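You operate a simulated robot arm through the tools that you are given. There is no shell and no other tool. Be economical: measure what you need, move in short steps, check, and stop when the job is done.

Carry out the task below with a simulated two-armed robot. There is one attempt and no reset: what you move stays moved.

## Task
On the top below the glass cabinets, fold the teal towel in half, so that its two long edges meet.

The check looks at the end state, three seconds after you hand in, the way a careful person would. Anything else that was tipped, shoved, dropped, spilled or broken makes it a failure. Flat cloth is picked up by pressing the open fingertips on it (5 to 10 N) and closing them slowly along it; thin cloth reads only 2 to 8 mm in the jaws.

## Robot
Two 7-joint arms with two-finger parallel grippers on one trunk, on a base that drives. Base frame: it is fixed to the floor where the robot stands at the start and does not move with it; the origin is under the middle of the robot, x ahead of it, y to its left, z up; the surface under the hand at the start is at about z = 0.82. Lengths are in m, angles in rad, forces in N, time in s.
The left shoulder is at the start at [0.081, 0.182, 1.039], the right one opposite. With the tool pointing down near the work surface each hand reaches from about 0.32 to 0.76 m from the robot's upright axis, wherever it stands, measured 20 degrees to its own side. Places, roughly: top below the glass cabinets [0.5, -0.1, 0.8]. Payload 3.91 kg a hand.
The tool frame of a hand sits at the grasp point between the pads (the TCP): z along the fingers, y along the line on which they close. The tips reach 0.03 m beyond it. The gripper opens to 0.11 m. The fingers are 0.02 m wide and 0.01 m thick; the gripper's body (0.048 by 0.112 m) begins 0.055 m behind the TCP.
Orientation is told as [roll, pitch, yaw] about the base's x, y, z axes, in that order, counted from this pose: with the fingers straight down and closing along the base's y, the tool's x points along the base's -x, its y along +y and its z along -z.

## Interface
- The arms move only by the tool step_arm. It takes "left_increments", "right_increments" or both (then of equal length, played together; a hand with none holds still); each is a list of rows, each a list of 6 numbers: the shift along the tool's x, y, z in m, then the turn, a rotation vector about the tool's x, y, z in rad. In form: [[x, y, z, wx, wy, wz], ...]. A call has 1 to 12 rows; each row shifts and turns the commanded pose from where the row before left it, along the tool's axes as they then stand. "left_jaw" and "right_jaw" are, for a hand that has rows, the opening in per cent of the stroke, from 0 (shut) to 100 (fully open), set as the call begins (left out, the last holds). Each row takes 0.2 s and may step no farther than 0.05 m and 0.15 rad from the row before; otherwise, or with a gripper value out of range, the whole call is refused. Where a pose cannot be reached the arm comes as near as it can. A force on the tool above 40 N (or 10 N above the force at the start of the call, whichever is more), or a blocked arm, ends the call early, and 0.2 s more pass. Each finger travels about 0.072 m/s and halts on what it meets, pressing with about 37 N; the grip force reading is that of the motor and also rises with nothing between the fingers. The clock runs only during rows and for 0.2 s after the last one: add rows that do not move to give the fingers time. The reply holds the time, the measured pose of the TCP, the force on the tool along the base axes, the opening and the grip force, in the units named above and with some noise, with the torque about the TCP (base axes, N m) and any sound that the robot's microphone picked up, and new pictures: "pictures" is both (left out), scene, wrist or none (wrist: the cameras of the hands that moved).
- Cameras (640 x 400 px; columns grow to the right, rows downward): "scene" is now at [0.2151, 0.0456, 1.209]; the picture's right is [0.56, -0.83, 0.00], its down [-0.58, -0.40, -0.71] and it looks along [0.59, 0.40, -0.70] (base axes); focal length 260 px, centre (320, 200). "left" rides on the left gripper at [0.072, -0.017, -0.103] in its tool frame; the picture's right is [0.23, 0.97, 0.00], its down [-0.76, 0.18, -0.62] and it looks along [-0.61, 0.14, 0.78] (tool axes); focal length 222 px, centre (320, 200). "right" rides on the right gripper at [0.072, 0.017, -0.103] in its tool frame; the picture's right is [-0.23, 0.97, 0.00], its down [-0.76, -0.18, -0.62] and it looks along [-0.61, -0.14, 0.78] (tool axes); focal length 222 px, centre (320, 200). There is no depth. A picture from a camera that has moved, and an enlarged one, comes with that camera's place and axes in the base frame and with its lens.
- lift_body(by): slides the trunk up (or, below 0, down) by that many m; the arms and the scene camera ride with it, the base frame stays. It gives what a move gives, with no picture.
- drive_base(legs): drives the robot by 1 to 6 legs, each [ahead, left, turn to the left] in m, m and rad, along the robot's own axes; the way and the turn of a leg run together, so that a leg with both is an arc; at most 1.5 m and 3.142 rad a leg. The arms and the cameras ride along, it lands a little off, and it stops where it bumps. It gives what a move gives, and a new picture of the scene camera.
- pan_tilt(pan, tilt): turns the head with the scene camera to pan (to the left, within 1.396 rad either way) and tilt (down, from -0.506 to 1.204), counted from straight ahead of the robot. It gives what a move gives, and a new picture of the scene camera.
- enlarge(camera, box): a new picture of the part [left, top, right, bottom] of that camera's present view, enlarged. The clock stands still meanwhile.
- close_job(): hands the job in; it is judged then, once.

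Work in short steps. Places have to be worked out from the pictures, the camera data and where the tool is seen: move nearer, look again, correct. Check each grasp and each placing, and mend what went wrong. You have 120 turns and 260 pictures in all, those below and enlarged ones among them. Open the grippers and draw the arms clear of the work before you hand the job in, unless the task says otherwise; then end with one line.

The tools are called by a JSON object that holds its "fn" and its "kwargs". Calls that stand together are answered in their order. step_arm: Moves the arms, as the interface text tells. Its arguments: {"type":"object","properties":{"left_increments":{"type":"array","items":{"type":"array","items":{"type":"number"}}},"left_jaw":{"type":"number"},"right_increments":{"type":"array","items":{"type":"array","items":{"type":"number"}}},"right_jaw":{"type":"number"},"pictures":{"type":"string","enum":["both","scene","wrist","none"]}},"required":[]} The other tools are called the same way: lift_body (by) slides the trunk up or down; drive_base (legs) drives the base; pan_tilt (pan, tilt) turns the head that bears the scene camera; enlarge (camera, box) takes an enlarged picture of a part of a camera's view; close_job () hands the job in.

At the start:

```text
clock: 0.0
left_tool_pos: [0.3686, 0.3554, 0.9872]
left_tool_rot: [0.0, 0.001, 0.0]
left_contact_force: [-0.2, 0.8, 0.5]
left_wrist_torque: [-0.02, -0.02, -0.03]
left_width: 0.1098
left_grip_force: 0.0
right_tool_pos: [0.364, 0.0136, 1.008]
right_tool_rot: [0.0, -0.001, 0.001]
right_contact_force: [-0.2, 0.1, -0.6]
right_wrist_torque: [0.01, -0.01, 0.04]
right_width: 0.11
right_grip_force: 0.1
trunk travel left (down, up): [-0.3, 0.214]
robot x, y, heading: [0.0019, -0.0008, -0.001]
head pan, tilt: [0.597, 0.78]
```

scene: 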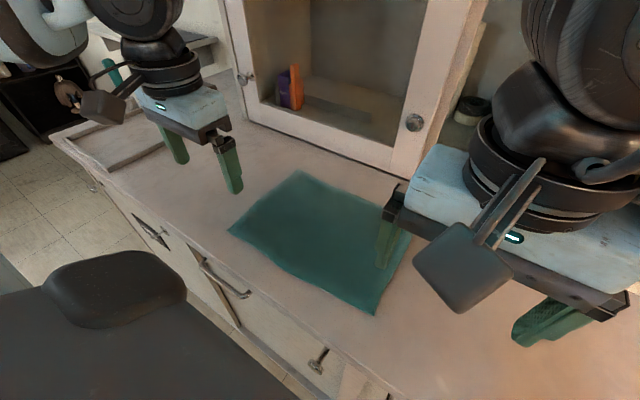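
right: 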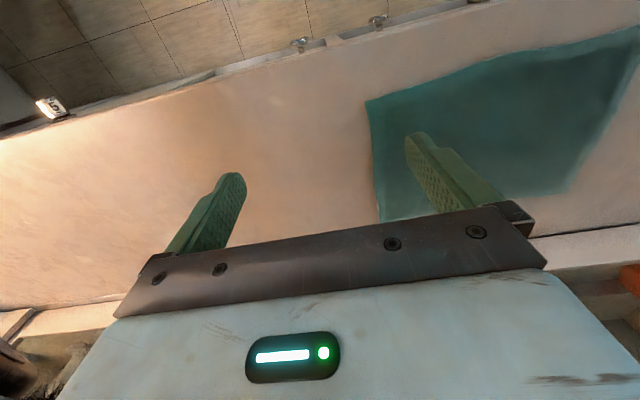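
left: 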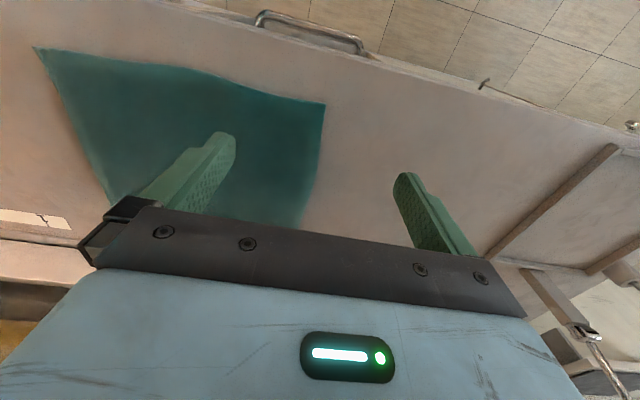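

The towel appears to span about x 0.38–0.59, y 0.065–0.365, with its long edges along y. The right hand hides one corner, so I move it aside and look again.

{"fn": "step_arm", "kwargs": {"right_increments": [[0, -0.05, 0, 0, 0, 0], [0, -0.05, 0, 0, 0, 0], [0, -0.05, 0, 0, 0, 0], [0, -0.03, 0, 0, 0, 0]], "left_increments": [[0, 0.04, 0, 0, 0, 0], [0, 0.04, 0, 0, 0, 0], [0, 0, 0, 0, 0, 0], [0, 0, 0, 0, 0, 0]], "pictures": "scene"}}

```text
clock: 1.0
left_tool_pos: [0.3697, 0.4348, 0.9878]
left_tool_rot: [-0.002, -0.001, 0.0]
left_contact_force: [0.2, 0.0, -0.2]
left_wrist_torque: [0.02, 0.01, 0.0]
left_width: 0.1099
left_grip_force: 0.1
right_tool_pos: [0.3637, -0.1676, 1.0066]
right_tool_rot: [0.0, -0.001, 0.001]
right_contact_force: [-0.4, -0.3, -0.2]
right_wrist_torque: [-0.02, 0.02, -0.01]
right_width: 0.11
right_grip_force: 0.0
trunk travel left (down, up): [-0.3, 0.214]
robot x, y, heading: [0.0017, 0.0, 0.001]
head pan, tilt: [0.597, 0.78]
camera scene: at [0.2149, 0.0455, 1.2091], right [0.56, -0.83, 0.0], down [-0.58, -0.4, -0.71], along [0.59, 0.4, -0.7], focal length 260 px, centre (320, 200)
```

scene: 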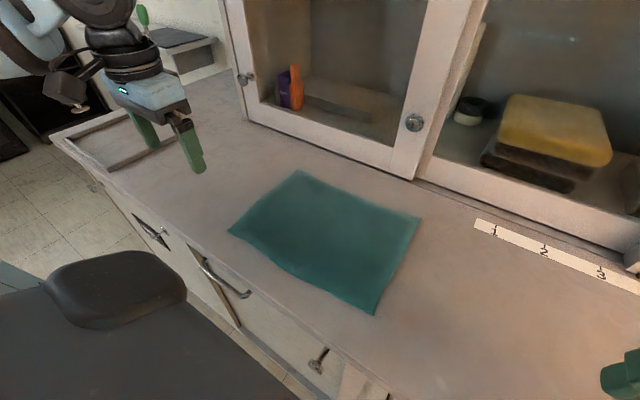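

Corners: near-left (0.377,0.362), near-right (0.391,0.063), far-left (0.60,0.37), far-right (0.616,0.073). I'll lift the near long edge with both hands, so I first tilt the hands with fingertips pointing forward, set small openings and move above the near corners.

{"fn": "step_arm", "kwargs": {"left_increments": [[0, -0.02, 0, 0, -0.1, 0], [0, -0.02, 0, 0, -0.1, 0], [0, -0.02, 0, 0, -0.1, 0], [0, -0.02, 0, 0, -0.1, 0], [0, -0.03, 0, 0, -0.1, 0], [0, 0, 0, 0, 0, 0]], "right_increments": [[0, 0.05, 0, 0, -0.1, 0], [0, 0.05, 0, 0, -0.1, 0], [0, 0.05, 0, 0, -0.1, 0], [0, 0.05, 0, 0, -0.1, 0], [0, 0.05, 0, 0, -0.1, 0], [0, 0.018, 0, 0, 0, 0]], "left_jaw": 42, "right_jaw": 42}}

```text
clock: 2.4
left_tool_pos: [0.3841, 0.331, 0.9947]
left_tool_rot: [-0.001, -0.499, 0.001]
left_contact_force: [-0.2, 0.3, 0.2]
left_wrist_torque: [-0.02, 0.0, -0.03]
left_width: 0.0461
left_grip_force: 0.1
left hand out of reach, approached as far as the arm can: row 5
right_tool_pos: [0.3664, 0.1026, 1.0072]
right_tool_rot: [0.001, -0.503, 0.0]
right_contact_force: [0.2, -0.7, -0.5]
right_wrist_torque: [0.01, -0.06, 0.01]
right_width: 0.0461
right_grip_force: 0.1
trunk travel left (down, up): [-0.3, 0.214]
robot x, y, heading: [-0.0015, -0.0015, -0.002]
head pan, tilt: [0.597, 0.78]
camera scene: at [0.2152, 0.0461, 1.209], right [0.56, -0.83, 0.0], down [-0.58, -0.4, -0.71], along [0.59, 0.4, -0.7], focal length 260 px, centre (320, 200)
camera right: at [0.2524, 0.1175, 1.0631], right [0.2, 0.97, 0.11], down [0.37, -0.18, 0.91], along [0.91, -0.14, -0.39], focal length 222 px, centre (320, 200)
camera left: at [0.2687, 0.3138, 1.0504], right [-0.2, 0.97, -0.11], down [0.37, 0.18, 0.91], along [0.91, 0.14, -0.4], focal length 222 px, centre (320, 200)
```

scene: 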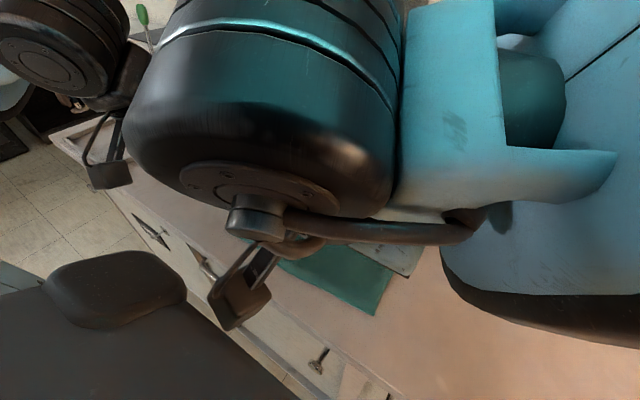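
right: 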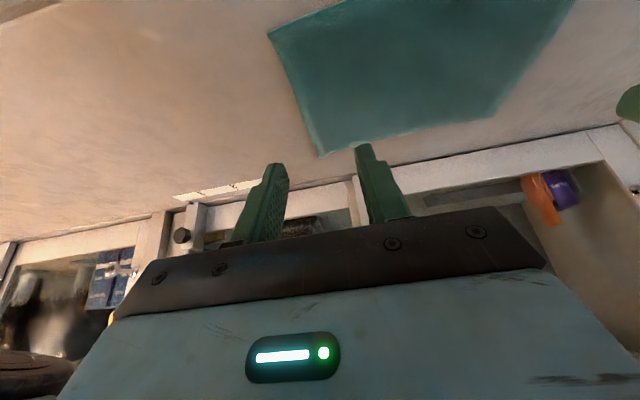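
left: 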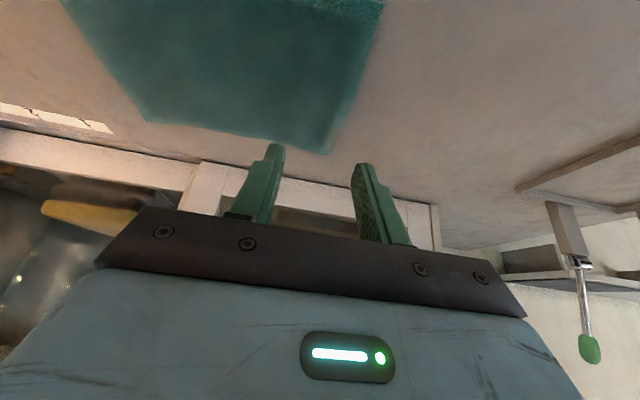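

The left hand is near its inner limit here. Driving left and a little back might give more room; I look to the left first to see whether the floor is free.

{"fn": "pan_tilt", "kwargs": {"pan": 1.39, "tilt": 0.8}}

```text
clock: 3.5
left_tool_pos: [0.3838, 0.3303, 0.9957]
left_tool_rot: [0.001, -0.499, 0.001]
left_contact_force: [0.7, 0.5, 0.2]
left_wrist_torque: [0.02, -0.03, 0.04]
left_width: 0.0466
left_grip_force: 0.0
right_tool_pos: [0.3656, 0.0995, 1.0056]
right_tool_rot: [-0.006, -0.497, 0.0]
right_contact_force: [0.6, 0.1, 0.1]
right_wrist_torque: [0.0, 0.0, 0.0]
right_width: 0.046
right_grip_force: 0.0
trunk travel left (down, up): [-0.3, 0.214]
robot x, y, heading: [-0.0025, -0.0014, 0.005]
head pan, tilt: [1.389, 0.799]
camera scene: at [0.1916, 0.0672, 1.2071], right [0.84, -0.55, 0.0], down [-0.39, -0.6, -0.69], along [0.38, 0.58, -0.72], focal length 260 px, centre (320, 200)
```

scene: 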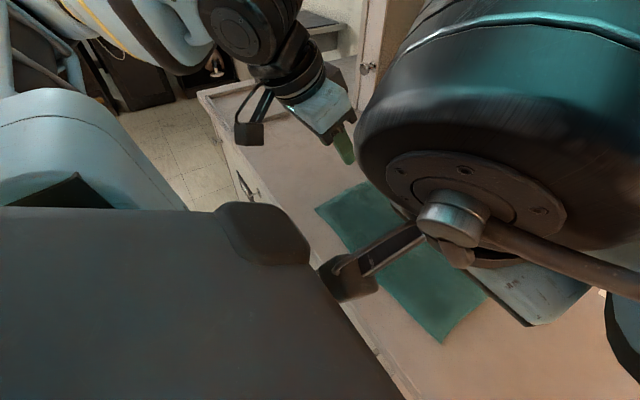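

The dark object is the robot's own torso, so the floor to the left is free. I drive back 0.08 and left 0.16 to work symmetrically.

{"fn": "drive_base", "kwargs": {"legs": [[-0.08, 0, 0], [0, 0.18, 0]]}}

{"fn": "pan_tilt", "kwargs": {"pan": 0.1, "tilt": 0.85}}

```text
clock: 6.4
left_tool_pos: [0.3034, 0.511, 0.995]
left_tool_rot: [-0.001, -0.499, -0.001]
left_contact_force: [0.1, -0.1, 0.4]
left_wrist_torque: [0.0, -0.01, 0.01]
left_width: 0.0461
left_grip_force: 0.1
right_tool_pos: [0.2854, 0.2807, 1.0043]
right_tool_rot: [-0.007, -0.496, 0.001]
right_contact_force: [-1.4, 0.2, 0.0]
right_wrist_torque: [-0.03, 0.0, 0.03]
right_width: 0.0464
right_grip_force: 0.0
trunk travel left (down, up): [-0.3, 0.214]
robot x, y, heading: [-0.0814, 0.1804, -0.0]
head pan, tilt: [1.389, 0.799]
camera scene: at [0.1108, 0.2478, 1.2067], right [0.84, -0.54, 0.0], down [-0.39, -0.61, -0.69], along [0.37, 0.58, -0.72], focal length 260 px, centre (320, 200)
```

scene: 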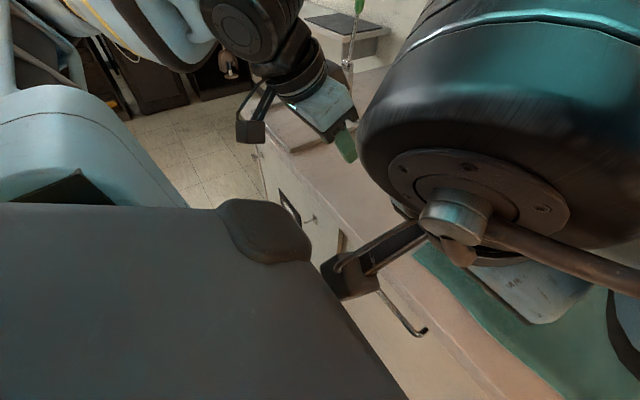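

```text
clock: 7.9
left_tool_pos: [0.3038, 0.5105, 0.995]
left_tool_rot: [-0.001, -0.5, 0.0]
left_contact_force: [-0.9, -0.4, -0.4]
left_wrist_torque: [0.0, -0.02, -0.02]
left_width: 0.0461
left_grip_force: 0.0
right_tool_pos: [0.2864, 0.2804, 1.0042]
right_tool_rot: [-0.007, -0.498, 0.0]
right_contact_force: [-0.1, 0.1, -0.1]
right_wrist_torque: [-0.01, 0.05, 0.01]
right_width: 0.046
right_grip_force: 0.1
trunk travel left (down, up): [-0.3, 0.214]
robot x, y, heading: [-0.0792, 0.1773, 0.003]
head pan, tilt: [0.099, 0.85]
camera scene: at [0.1451, 0.1879, 1.2035], right [0.1, -0.99, 0.0], down [-0.75, -0.07, -0.66], along [0.66, 0.07, -0.75], focal length 260 px, centre (320, 200)
```

scene: 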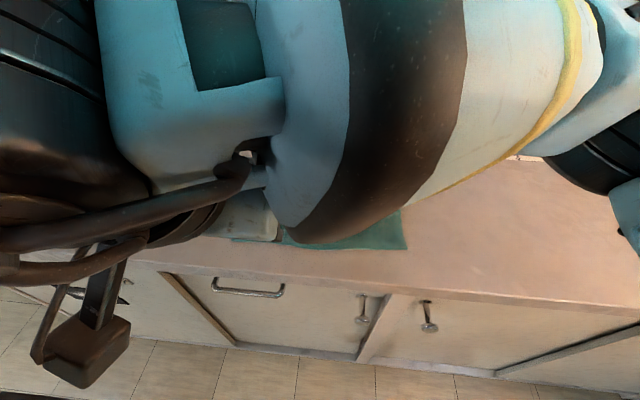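

The arms rode along. Now I bring both hands to hover over the near corners (left ≈(0.378,0.325), right ≈(0.39,0.105), z 0.90).

{"fn": "step_arm", "kwargs": {"left_increments": [[-0.00325, -0.031, 0.02, 0, 0, 0], [-0.00325, -0.031, 0.02, 0, 0, 0], [-0.00325, -0.031, 0.02, 0, 0, 0], [-0.00325, -0.031, 0.02, 0, 0, 0], [-0.00325, -0.031, 0.02, 0, 0, 0], [-0.00325, -0.031, 0.02, 0, 0, 0]], "right_increments": [[-0.007, -0.029, 0.0235, 0, 0, 0], [-0.007, -0.029, 0.0235, 0, 0, 0], [-0.007, -0.029, 0.0235, 0, 0, 0], [-0.007, -0.029, 0.0235, 0, 0, 0], [-0.007, -0.029, 0.0235, 0, 0, 0], [-0.007, -0.029, 0.0235, 0, 0, 0]]}}

```text
clock: 9.3
left_tool_pos: [0.3803, 0.3239, 0.8992]
left_tool_rot: [-0.002, -0.498, 0.002]
left_contact_force: [0.1, 0.4, -0.1]
left_wrist_torque: [0.05, 0.04, 0.0]
left_width: 0.0462
left_grip_force: 0.0
left hand out of reach, approached as far as the arm can: row 1
right_tool_pos: [0.392, 0.1037, 0.901]
right_tool_rot: [-0.005, -0.496, 0.001]
right_contact_force: [-0.5, 1.0, -0.2]
right_wrist_torque: [0.02, -0.02, -0.01]
right_width: 0.0462
right_grip_force: 0.0
trunk travel left (down, up): [-0.3, 0.214]
robot x, y, heading: [-0.0806, 0.1786, 0.004]
head pan, tilt: [0.099, 0.85]
camera scene: at [0.1464, 0.1869, 1.2032], right [0.1, -1.0, 0.0], down [-0.75, -0.07, -0.66], along [0.66, 0.07, -0.75], focal length 260 px, centre (320, 200)
camera right: at [0.2783, 0.1203, 0.9566], right [0.2, 0.97, 0.1], down [0.37, -0.17, 0.91], along [0.91, -0.14, -0.4], focal length 222 px, centre (320, 200)
camera left: at [0.2664, 0.3077, 0.9565], right [-0.2, 0.97, -0.11], down [0.37, 0.18, 0.91], along [0.91, 0.14, -0.4], focal length 222 px, centre (320, 200)
```

scene: 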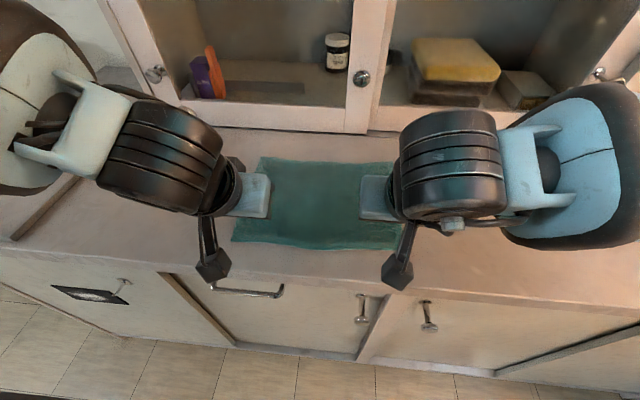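
right: 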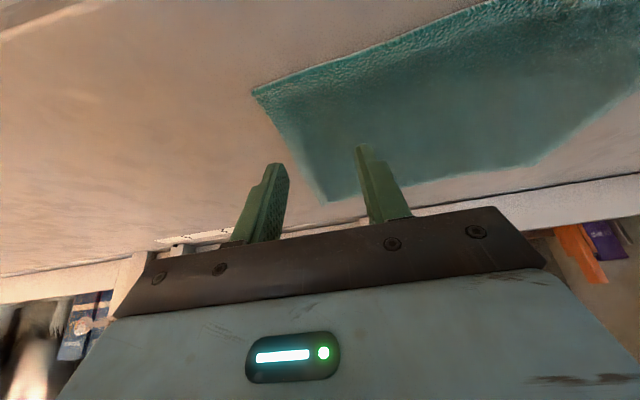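
left: 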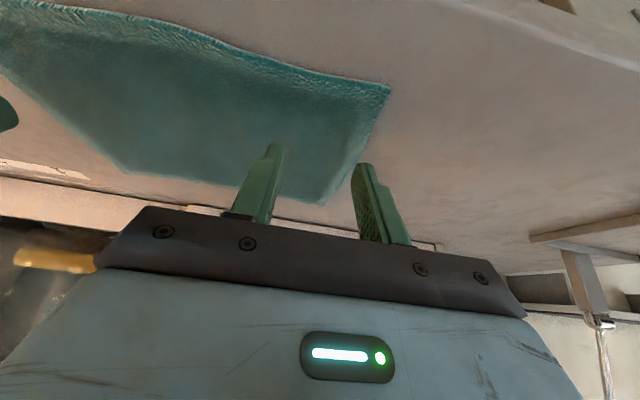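

The corners measure near-left (0.367,0.361), near-right (0.383,0.065), far-left (0.595,0.362), far-right (0.601,0.081). I lower both hands just above the near-edge strip.

{"fn": "step_arm", "kwargs": {"left_increments": [[0.0087, 0.001, 0.0083, 0, 0, 0], [0.0087, 0.001, 0.0083, 0, 0, 0], [0.0087, 0.001, 0.0083, 0, 0, 0], [0.0087, 0.001, 0.0083, 0, 0, 0]], "right_increments": [[0.0083, -0.001, 0.009, 0, 0, 0], [0.0083, -0.001, 0.009, 0, 0, 0], [0.0083, -0.001, 0.009, 0, 0, 0], [0.0083, -0.001, 0.009, 0, 0, 0]]}}

```text
clock: 10.3
left_tool_pos: [0.3661, 0.3299, 0.856]
left_tool_rot: [-0.001, -0.499, 0.0]
left_contact_force: [0.0, 0.6, 0.1]
left_wrist_torque: [-0.02, -0.01, 0.02]
left_width: 0.0463
left_grip_force: 0.0
right_tool_pos: [0.3783, 0.1008, 0.8545]
right_tool_rot: [-0.005, -0.499, 0.001]
right_contact_force: [0.1, 0.1, 1.6]
right_wrist_torque: [0.03, 0.02, 0.01]
right_width: 0.0461
right_grip_force: 0.0
trunk travel left (down, up): [-0.3, 0.214]
robot x, y, heading: [-0.0797, 0.178, -0.002]
head pan, tilt: [0.099, 0.85]
camera scene: at [0.1451, 0.1878, 1.2035], right [0.1, -1.0, 0.0], down [-0.75, -0.07, -0.66], along [0.66, 0.07, -0.75], focal length 260 px, centre (320, 200)
camera right: at [0.2647, 0.1178, 0.9107], right [0.2, 0.97, 0.1], down [0.37, -0.17, 0.91], along [0.91, -0.15, -0.4], focal length 222 px, centre (320, 200)
camera left: at [0.2516, 0.3125, 0.9109], right [-0.2, 0.97, -0.11], down [0.37, 0.18, 0.91], along [0.91, 0.14, -0.4], focal length 222 px, centre (320, 200)
```

scene: 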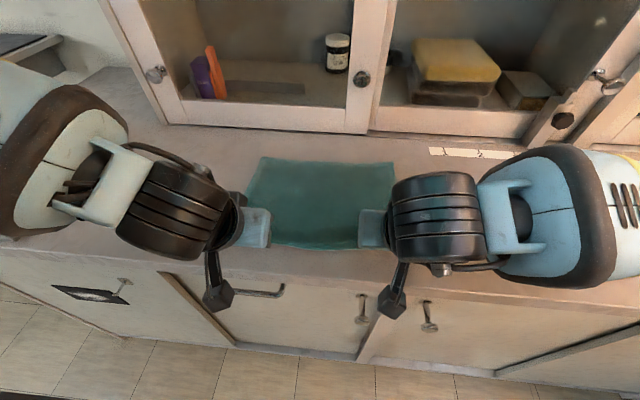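
right: 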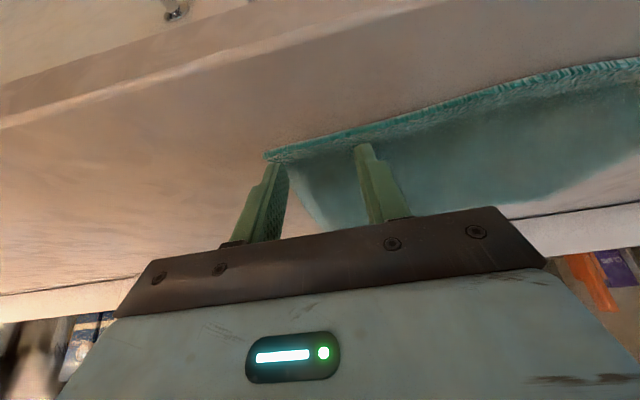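
left: 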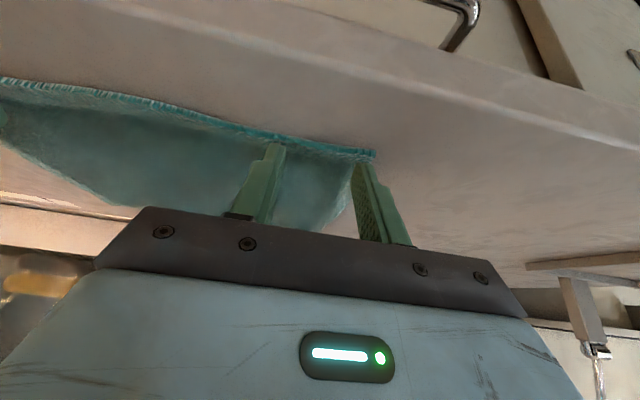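

Tips are just over the edge, with the outer fingers close to the corners; I shift each hand slightly inward and press down in small steps.

{"fn": "step_arm", "kwargs": {"left_increments": [[0.003, -0.007, 0, 0, 0, 0], [0.00144, 0, 0.00263, 0, 0, 0], [0.00144, 0, 0.00263, 0, 0, 0], [0.00096, 0, 0.00176, 0, 0, 0], [0, 0, 0, 0, 0, 0]], "right_increments": [[0, 0.005, 0, 0, 0, 0], [0.00144, 0, 0.00263, 0, 0, 0], [0.00144, 0, 0.00263, 0, 0, 0], [0.00096, 0, 0.00176, 0, 0, 0], [0, 0, 0, 0, 0, 0]], "pictures": "wrist"}}

```text
clock: 11.2
left_tool_pos: [0.3659, 0.321, 0.8537]
left_tool_rot: [-0.003, -0.517, 0.002]
left_contact_force: [-2.6, 0.8, 19.0]
left_wrist_torque: [0.14, -0.05, 0.02]
left_width: 0.0462
left_grip_force: 0.2
right_tool_pos: [0.3808, 0.107, 0.8545]
right_tool_rot: [-0.001, -0.515, -0.001]
right_contact_force: [-2.4, 0.1, 15.5]
right_wrist_torque: [-0.04, -0.05, 0.01]
right_width: 0.046
right_grip_force: 0.0
trunk travel left (down, up): [-0.3, 0.214]
robot x, y, heading: [-0.0864, 0.1803, 0.0]
head pan, tilt: [0.099, 0.85]
stopped in row 4 (left hand): the force on the tool passed its limit at 44 N (the readings are from after the stop); the commanded pose is now the measured one
camera right: at [0.265, 0.123, 0.9077], right [0.2, 0.97, 0.11], down [0.36, -0.18, 0.92], along [0.91, -0.14, -0.38], focal length 222 px, centre (320, 200)
camera left: at [0.2497, 0.3046, 0.9067], right [-0.2, 0.97, -0.12], down [0.35, 0.18, 0.92], along [0.91, 0.14, -0.38], focal length 222 px, centre (320, 200)
```

right: 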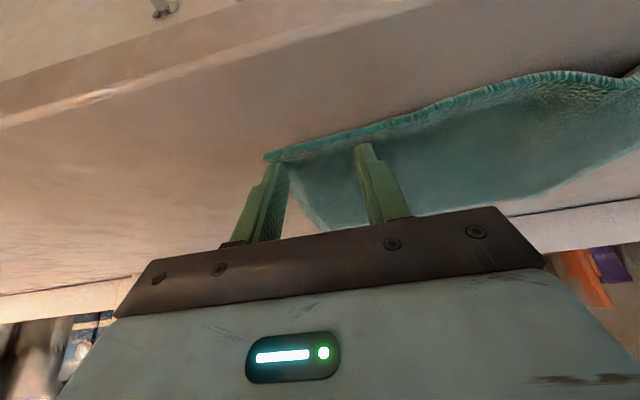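
left: 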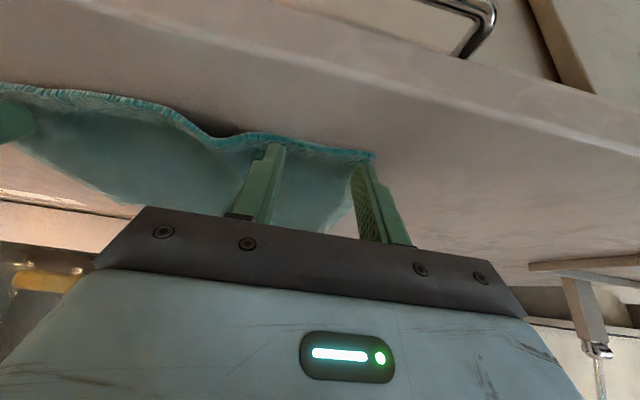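

Contact is made at about TCP z 0.854 with 15–19 N. I ease up about 1 mm and begin closing gradually.

{"fn": "step_arm", "kwargs": {"left_increments": [[-0.0006, 0, -0.001, 0, 0, 0], [0, 0, 0, 0, 0, 0]], "right_increments": [[-0.0004, 0, -0.0007, 0, 0, 0], [0, 0, 0, 0, 0, 0]], "left_jaw": 34, "right_jaw": 34, "pictures": "none"}}

{"fn": "step_arm", "kwargs": {"left_increments": [[0, 0, 0, 0, 0, 0], [0, 0, 0, 0, 0, 0]], "right_increments": [[0, 0, 0, 0, 0, 0], [0, 0, 0, 0, 0, 0]], "left_jaw": 26, "right_jaw": 26, "pictures": "wrist"}}

```text
clock: 11.8
left_tool_pos: [0.3648, 0.3218, 0.8541]
left_tool_rot: [-0.005, -0.515, 0.002]
left_contact_force: [3.1, -0.8, 18.1]
left_wrist_torque: [-0.02, -0.19, 0.0]
left_width: 0.0356
left_grip_force: 0.1
right_tool_pos: [0.3791, 0.108, 0.8521]
right_tool_rot: [0.0, -0.511, -0.003]
right_contact_force: [1.7, 1.6, 20.8]
right_wrist_torque: [0.06, -0.14, 0.04]
right_width: 0.0356
right_grip_force: 0.1
trunk travel left (down, up): [-0.3, 0.214]
robot x, y, heading: [-0.0779, 0.181, 0.001]
head pan, tilt: [0.099, 0.85]
```

```text
clock: 12.4
left_tool_pos: [0.3656, 0.3212, 0.8527]
left_tool_rot: [-0.005, -0.514, 0.002]
left_contact_force: [1.8, -4.0, 21.0]
left_wrist_torque: [-0.1, -0.19, 0.01]
left_width: 0.0279
left_grip_force: 0.0
right_tool_pos: [0.3796, 0.1061, 0.8533]
right_tool_rot: [-0.001, -0.513, -0.001]
right_contact_force: [0.7, 4.9, 24.3]
right_wrist_torque: [0.11, -0.2, 0.01]
right_width: 0.0277
right_grip_force: 0.1
trunk travel left (down, up): [-0.3, 0.214]
robot x, y, heading: [-0.0789, 0.1789, 0.006]
head pan, tilt: [0.099, 0.85]
camera right: at [0.2647, 0.1229, 0.9078], right [0.2, 0.97, 0.11], down [0.36, -0.18, 0.92], along [0.91, -0.14, -0.38], focal length 222 px, centre (320, 200)
camera left: at [0.2493, 0.3049, 0.907], right [-0.2, 0.97, -0.11], down [0.36, 0.18, 0.92], along [0.91, 0.14, -0.38], focal length 222 px, centre (320, 200)
```

right: 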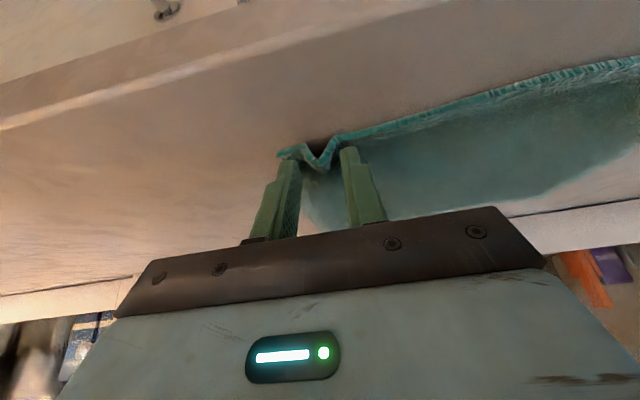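
left: 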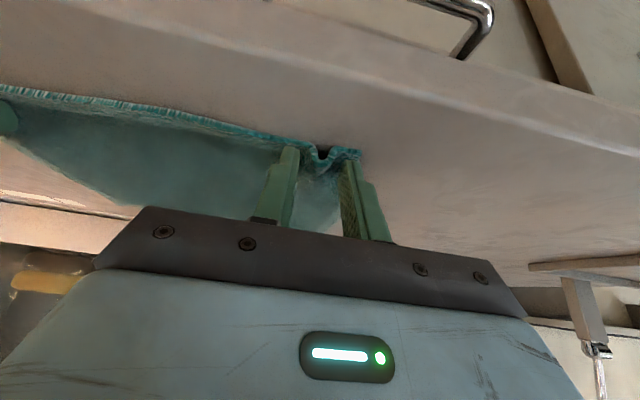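

Ridges of cloth are forming between the fingers of both hands. I continue closing, easing the pressure a little.

{"fn": "step_arm", "kwargs": {"left_increments": [[-0.0004, 0, -0.0007, 0, 0, 0], [0, 0, 0, 0, 0, 0]], "right_increments": [[-0.0004, 0, -0.0008, 0, 0, 0], [0, 0, 0, 0, 0, 0]], "left_jaw": 17, "right_jaw": 17, "pictures": "none"}}

{"fn": "step_arm", "kwargs": {"left_increments": [[0, 0, 0, 0, 0, 0], [0, 0, 0, 0, 0, 0]], "right_increments": [[0, 0, 0, 0, 0, 0], [0, 0, 0, 0, 0, 0]], "left_jaw": 9, "right_jaw": 9, "pictures": "none"}}

{"fn": "step_arm", "kwargs": {"left_increments": [[0, 0, 0, 0, 0, 0], [0, 0, 0, 0, 0, 0], [0, 0, 0, 0, 0, 0]], "right_increments": [[0, 0, 0, 0, 0, 0], [0, 0, 0, 0, 0, 0], [0, 0, 0, 0, 0, 0]], "left_jaw": 0, "right_jaw": 0, "pictures": "wrist"}}

```text
clock: 13.0
left_tool_pos: [0.3641, 0.3214, 0.8536]
left_tool_rot: [-0.003, -0.514, 0.002]
left_contact_force: [1.5, -5.3, 17.2]
left_wrist_torque: [-0.11, -0.13, -0.04]
left_width: 0.019
left_grip_force: 0.2
right_tool_pos: [0.3785, 0.1049, 0.8531]
right_tool_rot: [-0.003, -0.507, -0.002]
right_contact_force: [-2.0, 6.7, 21.1]
right_wrist_torque: [0.17, -0.13, 0.06]
right_width: 0.0191
right_grip_force: 0.3
trunk travel left (down, up): [-0.3, 0.214]
robot x, y, heading: [-0.0811, 0.1778, 0.004]
head pan, tilt: [0.099, 0.85]
```

```text
clock: 13.6
left_tool_pos: [0.3644, 0.3209, 0.8531]
left_tool_rot: [-0.002, -0.514, 0.002]
left_contact_force: [-0.5, -6.8, 14.8]
left_wrist_torque: [-0.25, -0.11, -0.04]
left_width: 0.0125
left_grip_force: 2.2
right_tool_pos: [0.3787, 0.1068, 0.8528]
right_tool_rot: [-0.002, -0.509, -0.003]
right_contact_force: [-1.5, 8.5, 19.0]
right_wrist_torque: [0.27, -0.09, 0.08]
right_width: 0.0122
right_grip_force: 1.6
trunk travel left (down, up): [-0.3, 0.214]
robot x, y, heading: [-0.0853, 0.1762, -0.002]
head pan, tilt: [0.099, 0.85]
```

```text
clock: 14.4
left_tool_pos: [0.3647, 0.3216, 0.8528]
left_tool_rot: [-0.003, -0.514, 0.001]
left_contact_force: [1.3, -19.5, 10.0]
left_wrist_torque: [-0.58, -0.08, -0.12]
left_width: 0.0039
left_grip_force: 37.2
right_tool_pos: [0.3795, 0.1066, 0.8536]
right_tool_rot: [0.001, -0.51, -0.002]
right_contact_force: [-3.4, 19.2, 17.2]
right_wrist_torque: [0.57, -0.06, 0.12]
right_width: 0.0054
right_grip_force: 36.8
trunk travel left (down, up): [-0.3, 0.214]
robot x, y, heading: [-0.0846, 0.1773, -0.0]
head pan, tilt: [0.099, 0.85]
camera right: at [0.2646, 0.1232, 0.9083], right [0.2, 0.97, 0.11], down [0.36, -0.18, 0.92], along [0.91, -0.14, -0.39], focal length 222 px, centre (320, 200)
camera left: at [0.2492, 0.3048, 0.9075], right [-0.2, 0.97, -0.12], down [0.36, 0.18, 0.92], along [0.91, 0.14, -0.38], focal length 222 px, centre (320, 200)
```

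right: 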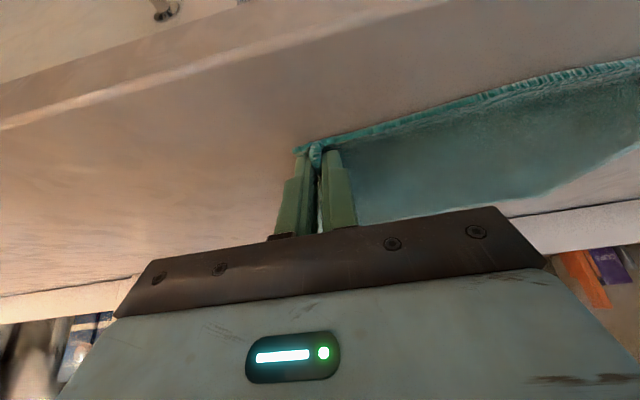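
left: 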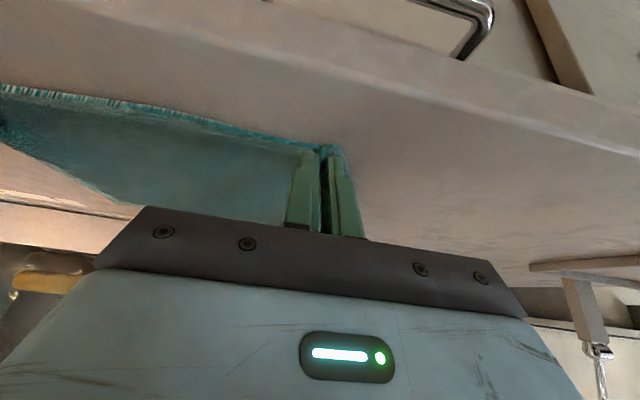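

Both grips hold cloth (4–5 mm at ~37 N). I lift gently and check that both corners come along.

{"fn": "step_arm", "kwargs": {"left_increments": [[-0.0125, 0, -0.0121, 0, 0, 0], [-0.0125, 0, -0.0121, 0, 0, 0], [-0.0125, 0, -0.0121, 0, 0, 0], [-0.0125, 0, -0.0121, 0, 0, 0]], "right_increments": [[-0.0125, 0, -0.0121, 0, 0, 0], [-0.0125, 0, -0.0121, 0, 0, 0], [-0.0125, 0, -0.0121, 0, 0, 0], [-0.0125, 0, -0.0121, 0, 0, 0]]}}

```text
clock: 15.4
left_tool_pos: [0.3855, 0.3228, 0.9183]
left_tool_rot: [-0.003, -0.51, 0.002]
left_contact_force: [1.6, -20.1, -0.6]
left_wrist_torque: [-0.61, -0.05, -0.13]
left_width: 0.0039
left_grip_force: 36.8
right_tool_pos: [0.399, 0.108, 0.92]
right_tool_rot: [0.001, -0.506, -0.002]
right_contact_force: [-1.6, 19.6, 0.4]
right_wrist_torque: [0.61, -0.02, 0.11]
right_width: 0.0046
right_grip_force: 37.5
trunk travel left (down, up): [-0.3, 0.214]
robot x, y, heading: [-0.0798, 0.1752, 0.004]
head pan, tilt: [0.099, 0.85]
camera scene: at [0.1449, 0.1879, 1.2035], right [0.1, -0.99, 0.0], down [-0.75, -0.07, -0.66], along [0.66, 0.07, -0.75], focal length 260 px, centre (320, 200)
camera right: at [0.2863, 0.1238, 0.9747], right [0.2, 0.97, 0.11], down [0.36, -0.18, 0.91], along [0.91, -0.14, -0.39], focal length 222 px, centre (320, 200)
camera left: at [0.2704, 0.3056, 0.9737], right [-0.2, 0.97, -0.11], down [0.36, 0.18, 0.92], along [0.91, 0.14, -0.39], focal length 222 px, centre (320, 200)
```

scene: 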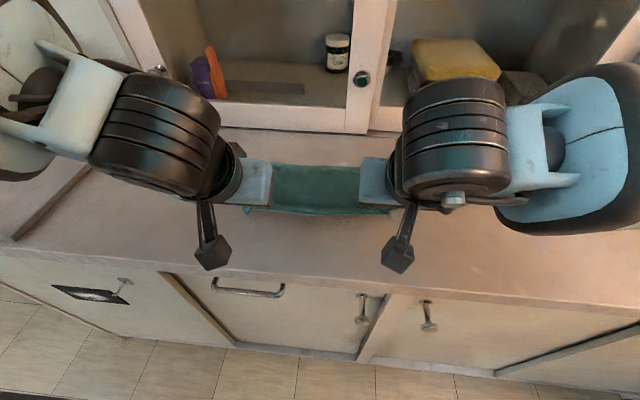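
right: 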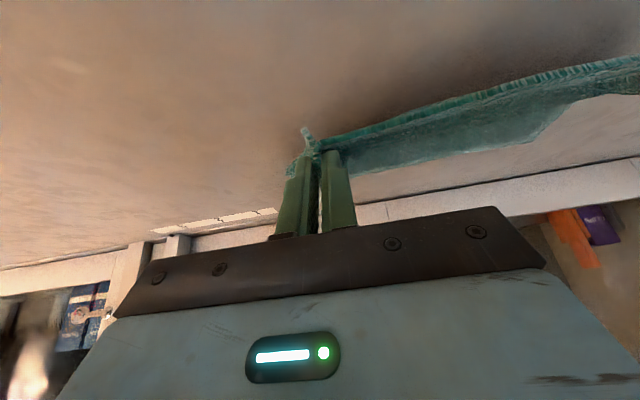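
left: 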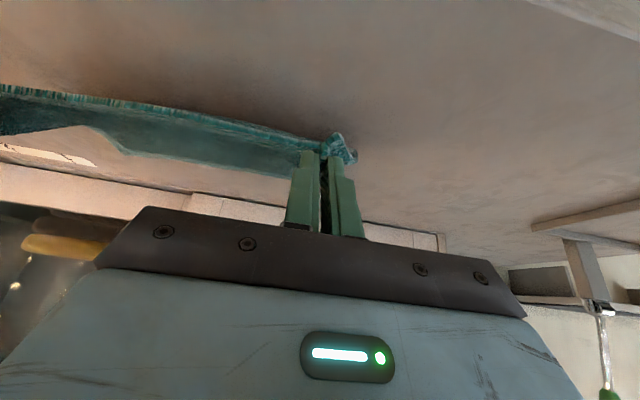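

Both corners are up and the edge is straight, but the ±20 N sideways force shows the cloth is taut between the hands. I bring the hands a little closer together while going on up the arc and levelling the tilt.

{"fn": "step_arm", "kwargs": {"left_increments": [[-0.0219, -0.002, 0.0019, 0, 0.1, 0], [-0.0219, -0.002, -0.0003, 0, 0.1, 0], [-0.0218, 0, -0.0025, 0, 0.1, 0], [-0.0214, 0, -0.0046, 0, 0.1, 0]], "right_increments": [[-0.0219, 0.002, 0.0019, 0, 0.1, 0], [-0.0219, 0.002, -0.0003, 0, 0.1, 0], [-0.0218, 0, -0.0025, 0, 0.1, 0], [-0.0214, 0, -0.0046, 0, 0.1, 0]]}}

```text
clock: 16.4
left_tool_pos: [0.4718, 0.3369, 0.9577]
left_tool_rot: [-0.014, -0.109, -0.006]
left_contact_force: [1.3, -31.7, -0.7]
left_wrist_torque: [-1.02, -0.03, 0.16]
left_width: 0.0042
left_grip_force: 37.2
left hand out of reach, approached as far as the arm can: row 4
right_tool_pos: [0.4795, 0.1141, 0.9536]
right_tool_rot: [0.007, -0.107, 0.005]
right_contact_force: [-0.8, 32.0, 0.0]
right_wrist_torque: [0.97, 0.03, -0.22]
right_width: 0.0056
right_grip_force: 36.9
trunk travel left (down, up): [-0.3, 0.214]
robot x, y, heading: [-0.0814, 0.1775, -0.002]
head pan, tilt: [0.099, 0.85]
camera scene: at [0.1456, 0.1891, 1.2034], right [0.1, -0.99, 0.0], down [-0.75, -0.08, -0.66], along [0.66, 0.07, -0.75], focal length 260 px, centre (320, 200)
camera right: at [0.396, 0.1302, 1.0498], right [0.22, 0.97, 0.03], down [0.69, -0.18, 0.7], along [0.69, -0.13, -0.71], focal length 222 px, centre (320, 200)
camera left: at [0.3869, 0.3216, 1.0517], right [-0.22, 0.97, -0.04], down [0.69, 0.18, 0.7], along [0.69, 0.13, -0.71], focal length 222 px, centre (320, 200)
```

scene: 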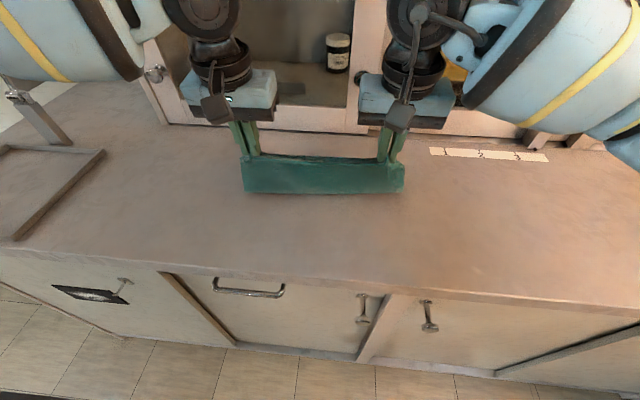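
right: 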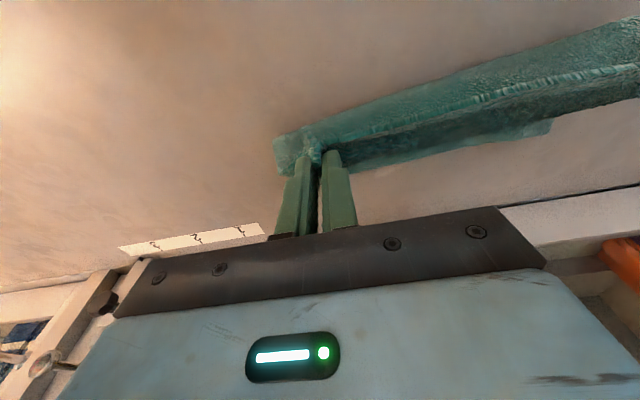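
left: 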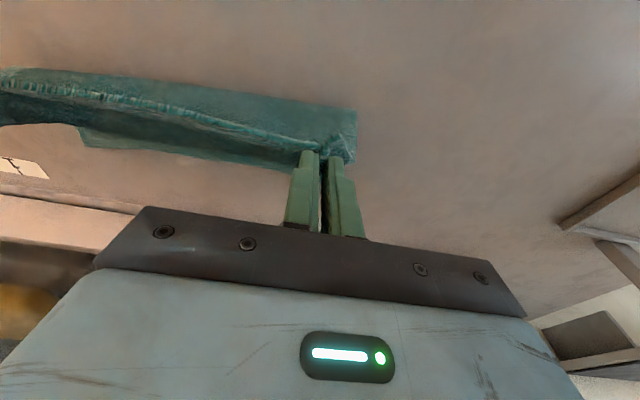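

Tension rose because the left hand ended ~1.5 cm too far left. I move it back inward and slacken both slightly.

{"fn": "step_arm", "kwargs": {"left_increments": [[0, -0.006, 0, 0, 0, 0], [0, -0.006, 0, 0, 0, 0], [0, 0, 0, 0, 0, 0]], "right_increments": [[0, 0.002, 0, 0, 0, 0], [0, 0.002, 0, 0, 0, 0], [0, 0, 0, 0, 0, 0]], "pictures": "none"}}

```text
clock: 17.2
left_tool_pos: [0.4726, 0.3325, 0.9577]
left_tool_rot: [-0.005, -0.113, 0.0]
left_contact_force: [0.8, -25.5, -0.9]
left_wrist_torque: [-0.78, -0.05, 0.13]
left_width: 0.0042
left_grip_force: 37.1
left hand out of reach, approached as far as the arm can: row 2
right_tool_pos: [0.4809, 0.1149, 0.9541]
right_tool_rot: [0.004, -0.11, -0.003]
right_contact_force: [-0.7, 25.1, 0.3]
right_wrist_torque: [0.8, 0.08, -0.16]
right_width: 0.005
right_grip_force: 36.5
trunk travel left (down, up): [-0.3, 0.214]
robot x, y, heading: [-0.0839, 0.1772, 0.001]
head pan, tilt: [0.099, 0.85]
```

The left arm is at an inward limit here, so I let the right hand come inward while both move forward and slightly down.

{"fn": "step_arm", "kwargs": {"left_increments": [[-0.0195, 0, 0.004, 0, 0, 0], [-0.0195, 0, 0.004, 0, 0, 0], [0, 0, 0, 0, 0, 0]], "right_increments": [[-0.0195, 0.006, 0.004, 0, 0, 0], [-0.0195, 0.006, 0.004, 0, 0, 0], [0, 0, 0, 0, 0, 0]]}}

```text
clock: 18.0
left_tool_pos: [0.4842, 0.3378, 0.9564]
left_tool_rot: [-0.007, -0.113, 0.002]
left_contact_force: [3.8, -19.0, -0.3]
left_wrist_torque: [-0.64, -0.12, 0.13]
left_width: 0.0038
left_grip_force: 37.2
left hand out of reach, approached as far as the arm can: row 1, 2
right_tool_pos: [0.5201, 0.1267, 0.9515]
right_tool_rot: [-0.001, -0.108, 0.0]
right_contact_force: [-3.0, 19.6, 0.8]
right_wrist_torque: [0.66, 0.07, -0.13]
right_width: 0.0052
right_grip_force: 36.6
trunk travel left (down, up): [-0.3, 0.214]
robot x, y, heading: [-0.0785, 0.1784, 0.001]
head pan, tilt: [0.099, 0.85]
camera scene: at [0.1452, 0.1878, 1.2035], right [0.1, -0.99, 0.0], down [-0.75, -0.07, -0.66], along [0.66, 0.07, -0.75], focal length 260 px, centre (320, 200)
camera right: at [0.4368, 0.1426, 1.0458], right [0.23, 0.97, 0.02], down [0.69, -0.18, 0.7], along [0.69, -0.14, -0.71], focal length 222 px, centre (320, 200)
camera left: at [0.3982, 0.3218, 1.051], right [-0.23, 0.97, -0.03], down [0.69, 0.18, 0.7], along [0.69, 0.14, -0.71], focal length 222 px, centre (320, 200)
```

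scene: 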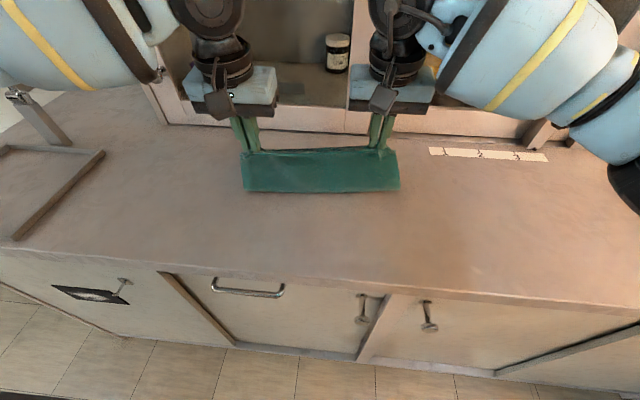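
right: 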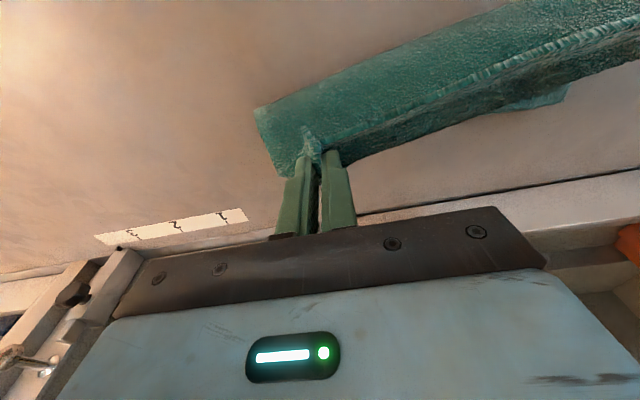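
left: 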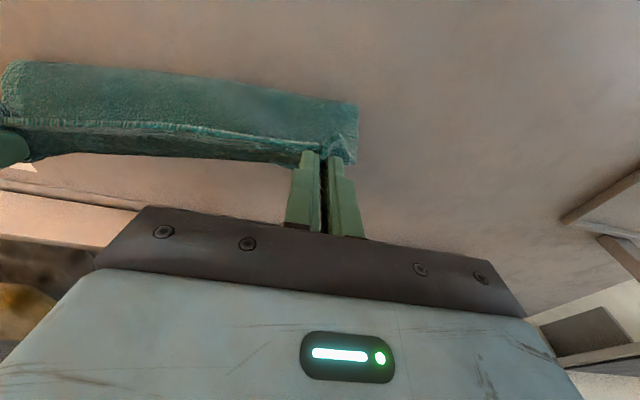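

The left arm sits at a joint limit but the right doesn't; I'll carry the cloth the rest of the way by driving the base and lowering the trunk. First I bring the right hand level with the left and slacken the cloth.

{"fn": "step_arm", "kwargs": {"right_increments": [[0.012, 0.005, 0, 0, 0, 0], [0.012, 0.005, 0, 0, 0, 0], [0, 0, 0, 0, 0, 0]], "pictures": "none"}}

{"fn": "drive_base", "kwargs": {"legs": [[0.06, 0, 0]]}}

```text
clock: 18.8
left_tool_pos: [0.4827, 0.3393, 0.9576]
left_tool_rot: [-0.002, -0.11, 0.001]
left_contact_force: [1.3, -5.2, -0.8]
left_wrist_torque: [-0.17, -0.02, 0.02]
left_width: 0.0037
left_grip_force: 37.0
right_tool_pos: [0.4963, 0.136, 0.9471]
right_tool_rot: [-0.003, -0.106, -0.004]
right_contact_force: [-0.8, 5.1, 0.2]
right_wrist_torque: [0.18, -0.03, -0.02]
right_width: 0.0046
right_grip_force: 36.9
trunk travel left (down, up): [-0.3, 0.214]
robot x, y, heading: [-0.0784, 0.1795, -0.004]
head pan, tilt: [0.099, 0.85]
```

```text
clock: 19.8
left_tool_pos: [0.5419, 0.3369, 0.9571]
left_tool_rot: [-0.002, -0.11, 0.0]
left_contact_force: [0.9, -5.2, -1.0]
left_wrist_torque: [-0.1, 0.05, -0.03]
left_width: 0.0036
left_grip_force: 36.6
right_tool_pos: [0.555, 0.1363, 0.9474]
right_tool_rot: [-0.002, -0.108, -0.004]
right_contact_force: [0.2, 3.6, 0.0]
right_wrist_torque: [0.11, 0.0, -0.02]
right_width: 0.0045
right_grip_force: 36.8
trunk travel left (down, up): [-0.3, 0.214]
robot x, y, heading: [-0.021, 0.1786, 0.003]
head pan, tilt: [0.099, 0.85]
camera scene: at [0.2056, 0.1879, 1.2032], right [0.1, -1.0, 0.0], down [-0.75, -0.07, -0.66], along [0.66, 0.07, -0.75], focal length 260 px, centre (320, 200)
```

scene: 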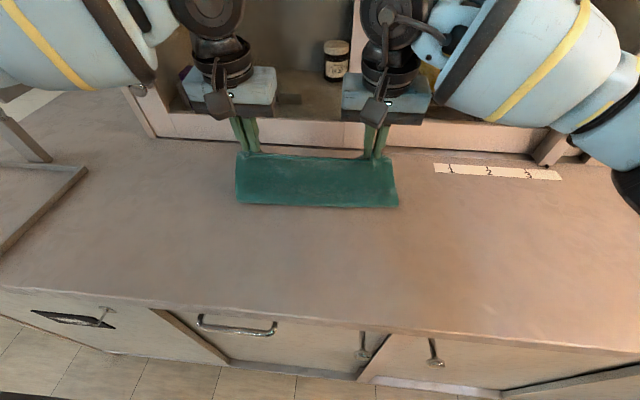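

Tension is now only 5 N and the edge is over the far half. The hands are ~1.6 cm too far left, so I nudge the base right and forward, lower the trunk, and inspect the far edge.

{"fn": "drive_base", "kwargs": {"legs": [[0.03, -0.016, 0]]}}

{"fn": "lift_body", "kwargs": {"by": -0.04}}

{"fn": "enlarge", "kwargs": {"camera": "right", "box": [0, 0, 640, 400]}}

{"fn": "enlarge", "kwargs": {"camera": "left", "box": [0, 0, 640, 400]}}

```text
clock: 20.6
left_tool_pos: [0.5732, 0.3222, 0.9568]
left_tool_rot: [-0.002, -0.108, -0.002]
left_contact_force: [0.1, -3.6, 0.1]
left_wrist_torque: [-0.07, 0.01, 0.01]
left_width: 0.0039
left_grip_force: 37.3
right_tool_pos: [0.5858, 0.1199, 0.9474]
right_tool_rot: [-0.001, -0.107, -0.001]
right_contact_force: [0.5, 3.0, -0.9]
right_wrist_torque: [0.15, 0.02, -0.06]
right_width: 0.0045
right_grip_force: 36.5
trunk travel left (down, up): [-0.3, 0.214]
robot x, y, heading: [0.0111, 0.1654, -0.001]
head pan, tilt: [0.099, 0.85]
camera scene: at [0.2353, 0.172, 1.2033], right [0.1, -0.99, 0.0], down [-0.75, -0.07, -0.66], along [0.66, 0.07, -0.75], focal length 260 px, centre (320, 200)
```

scene: 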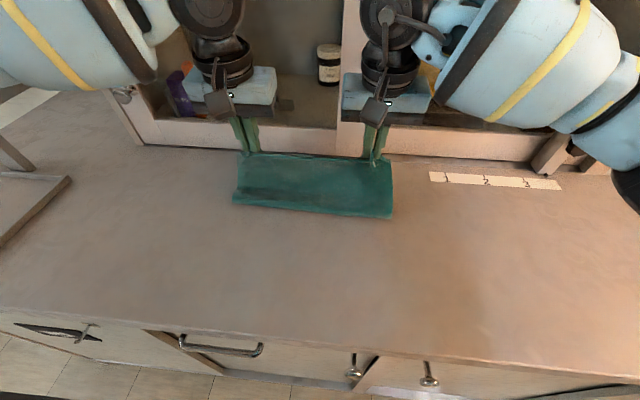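

```text
clock: 21.5
left_tool_pos: [0.5713, 0.3226, 0.9175]
left_tool_rot: [-0.004, -0.111, -0.001]
left_contact_force: [0.1, -3.6, 0.3]
left_wrist_torque: [-0.08, -0.04, 0.0]
left_width: 0.0039
left_grip_force: 36.7
right_tool_pos: [0.5853, 0.1217, 0.9094]
right_tool_rot: [-0.004, -0.108, -0.001]
right_contact_force: [0.3, 3.0, -0.3]
right_wrist_torque: [0.12, 0.01, -0.01]
right_width: 0.0041
right_grip_force: 36.7
trunk travel left (down, up): [-0.26, 0.254]
robot x, y, heading: [0.0091, 0.1629, -0.005]
head pan, tilt: [0.099, 0.85]
```

```text
1.00 times, centred on (320, 200) of right (not enlarged: the box is as wide or as high as the picture)
camera zoom: at [0.5012, 0.1374, 1.004], right [0.23, 0.97, 0.02], down [0.69, -0.18, 0.7], along [0.69, -0.14, -0.71], focal length 222 px, centre (320, 200)
```

zoom: 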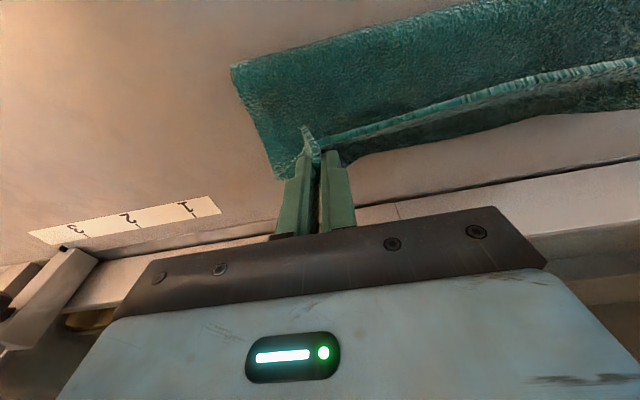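

```text
1.00 times, centred on (320, 200) of left (not enlarged: the box is as wide or as high as the picture)
camera zoom: at [0.4866, 0.3064, 1.0114], right [-0.23, 0.97, -0.03], down [0.69, 0.18, 0.7], along [0.69, 0.14, -0.71], focal length 222 px, centre (320, 200)
```

zoom: 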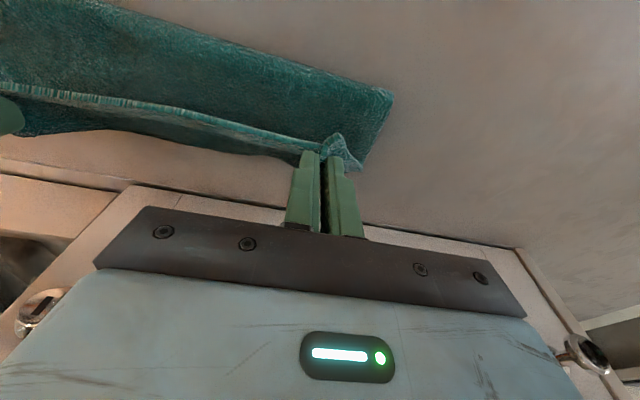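

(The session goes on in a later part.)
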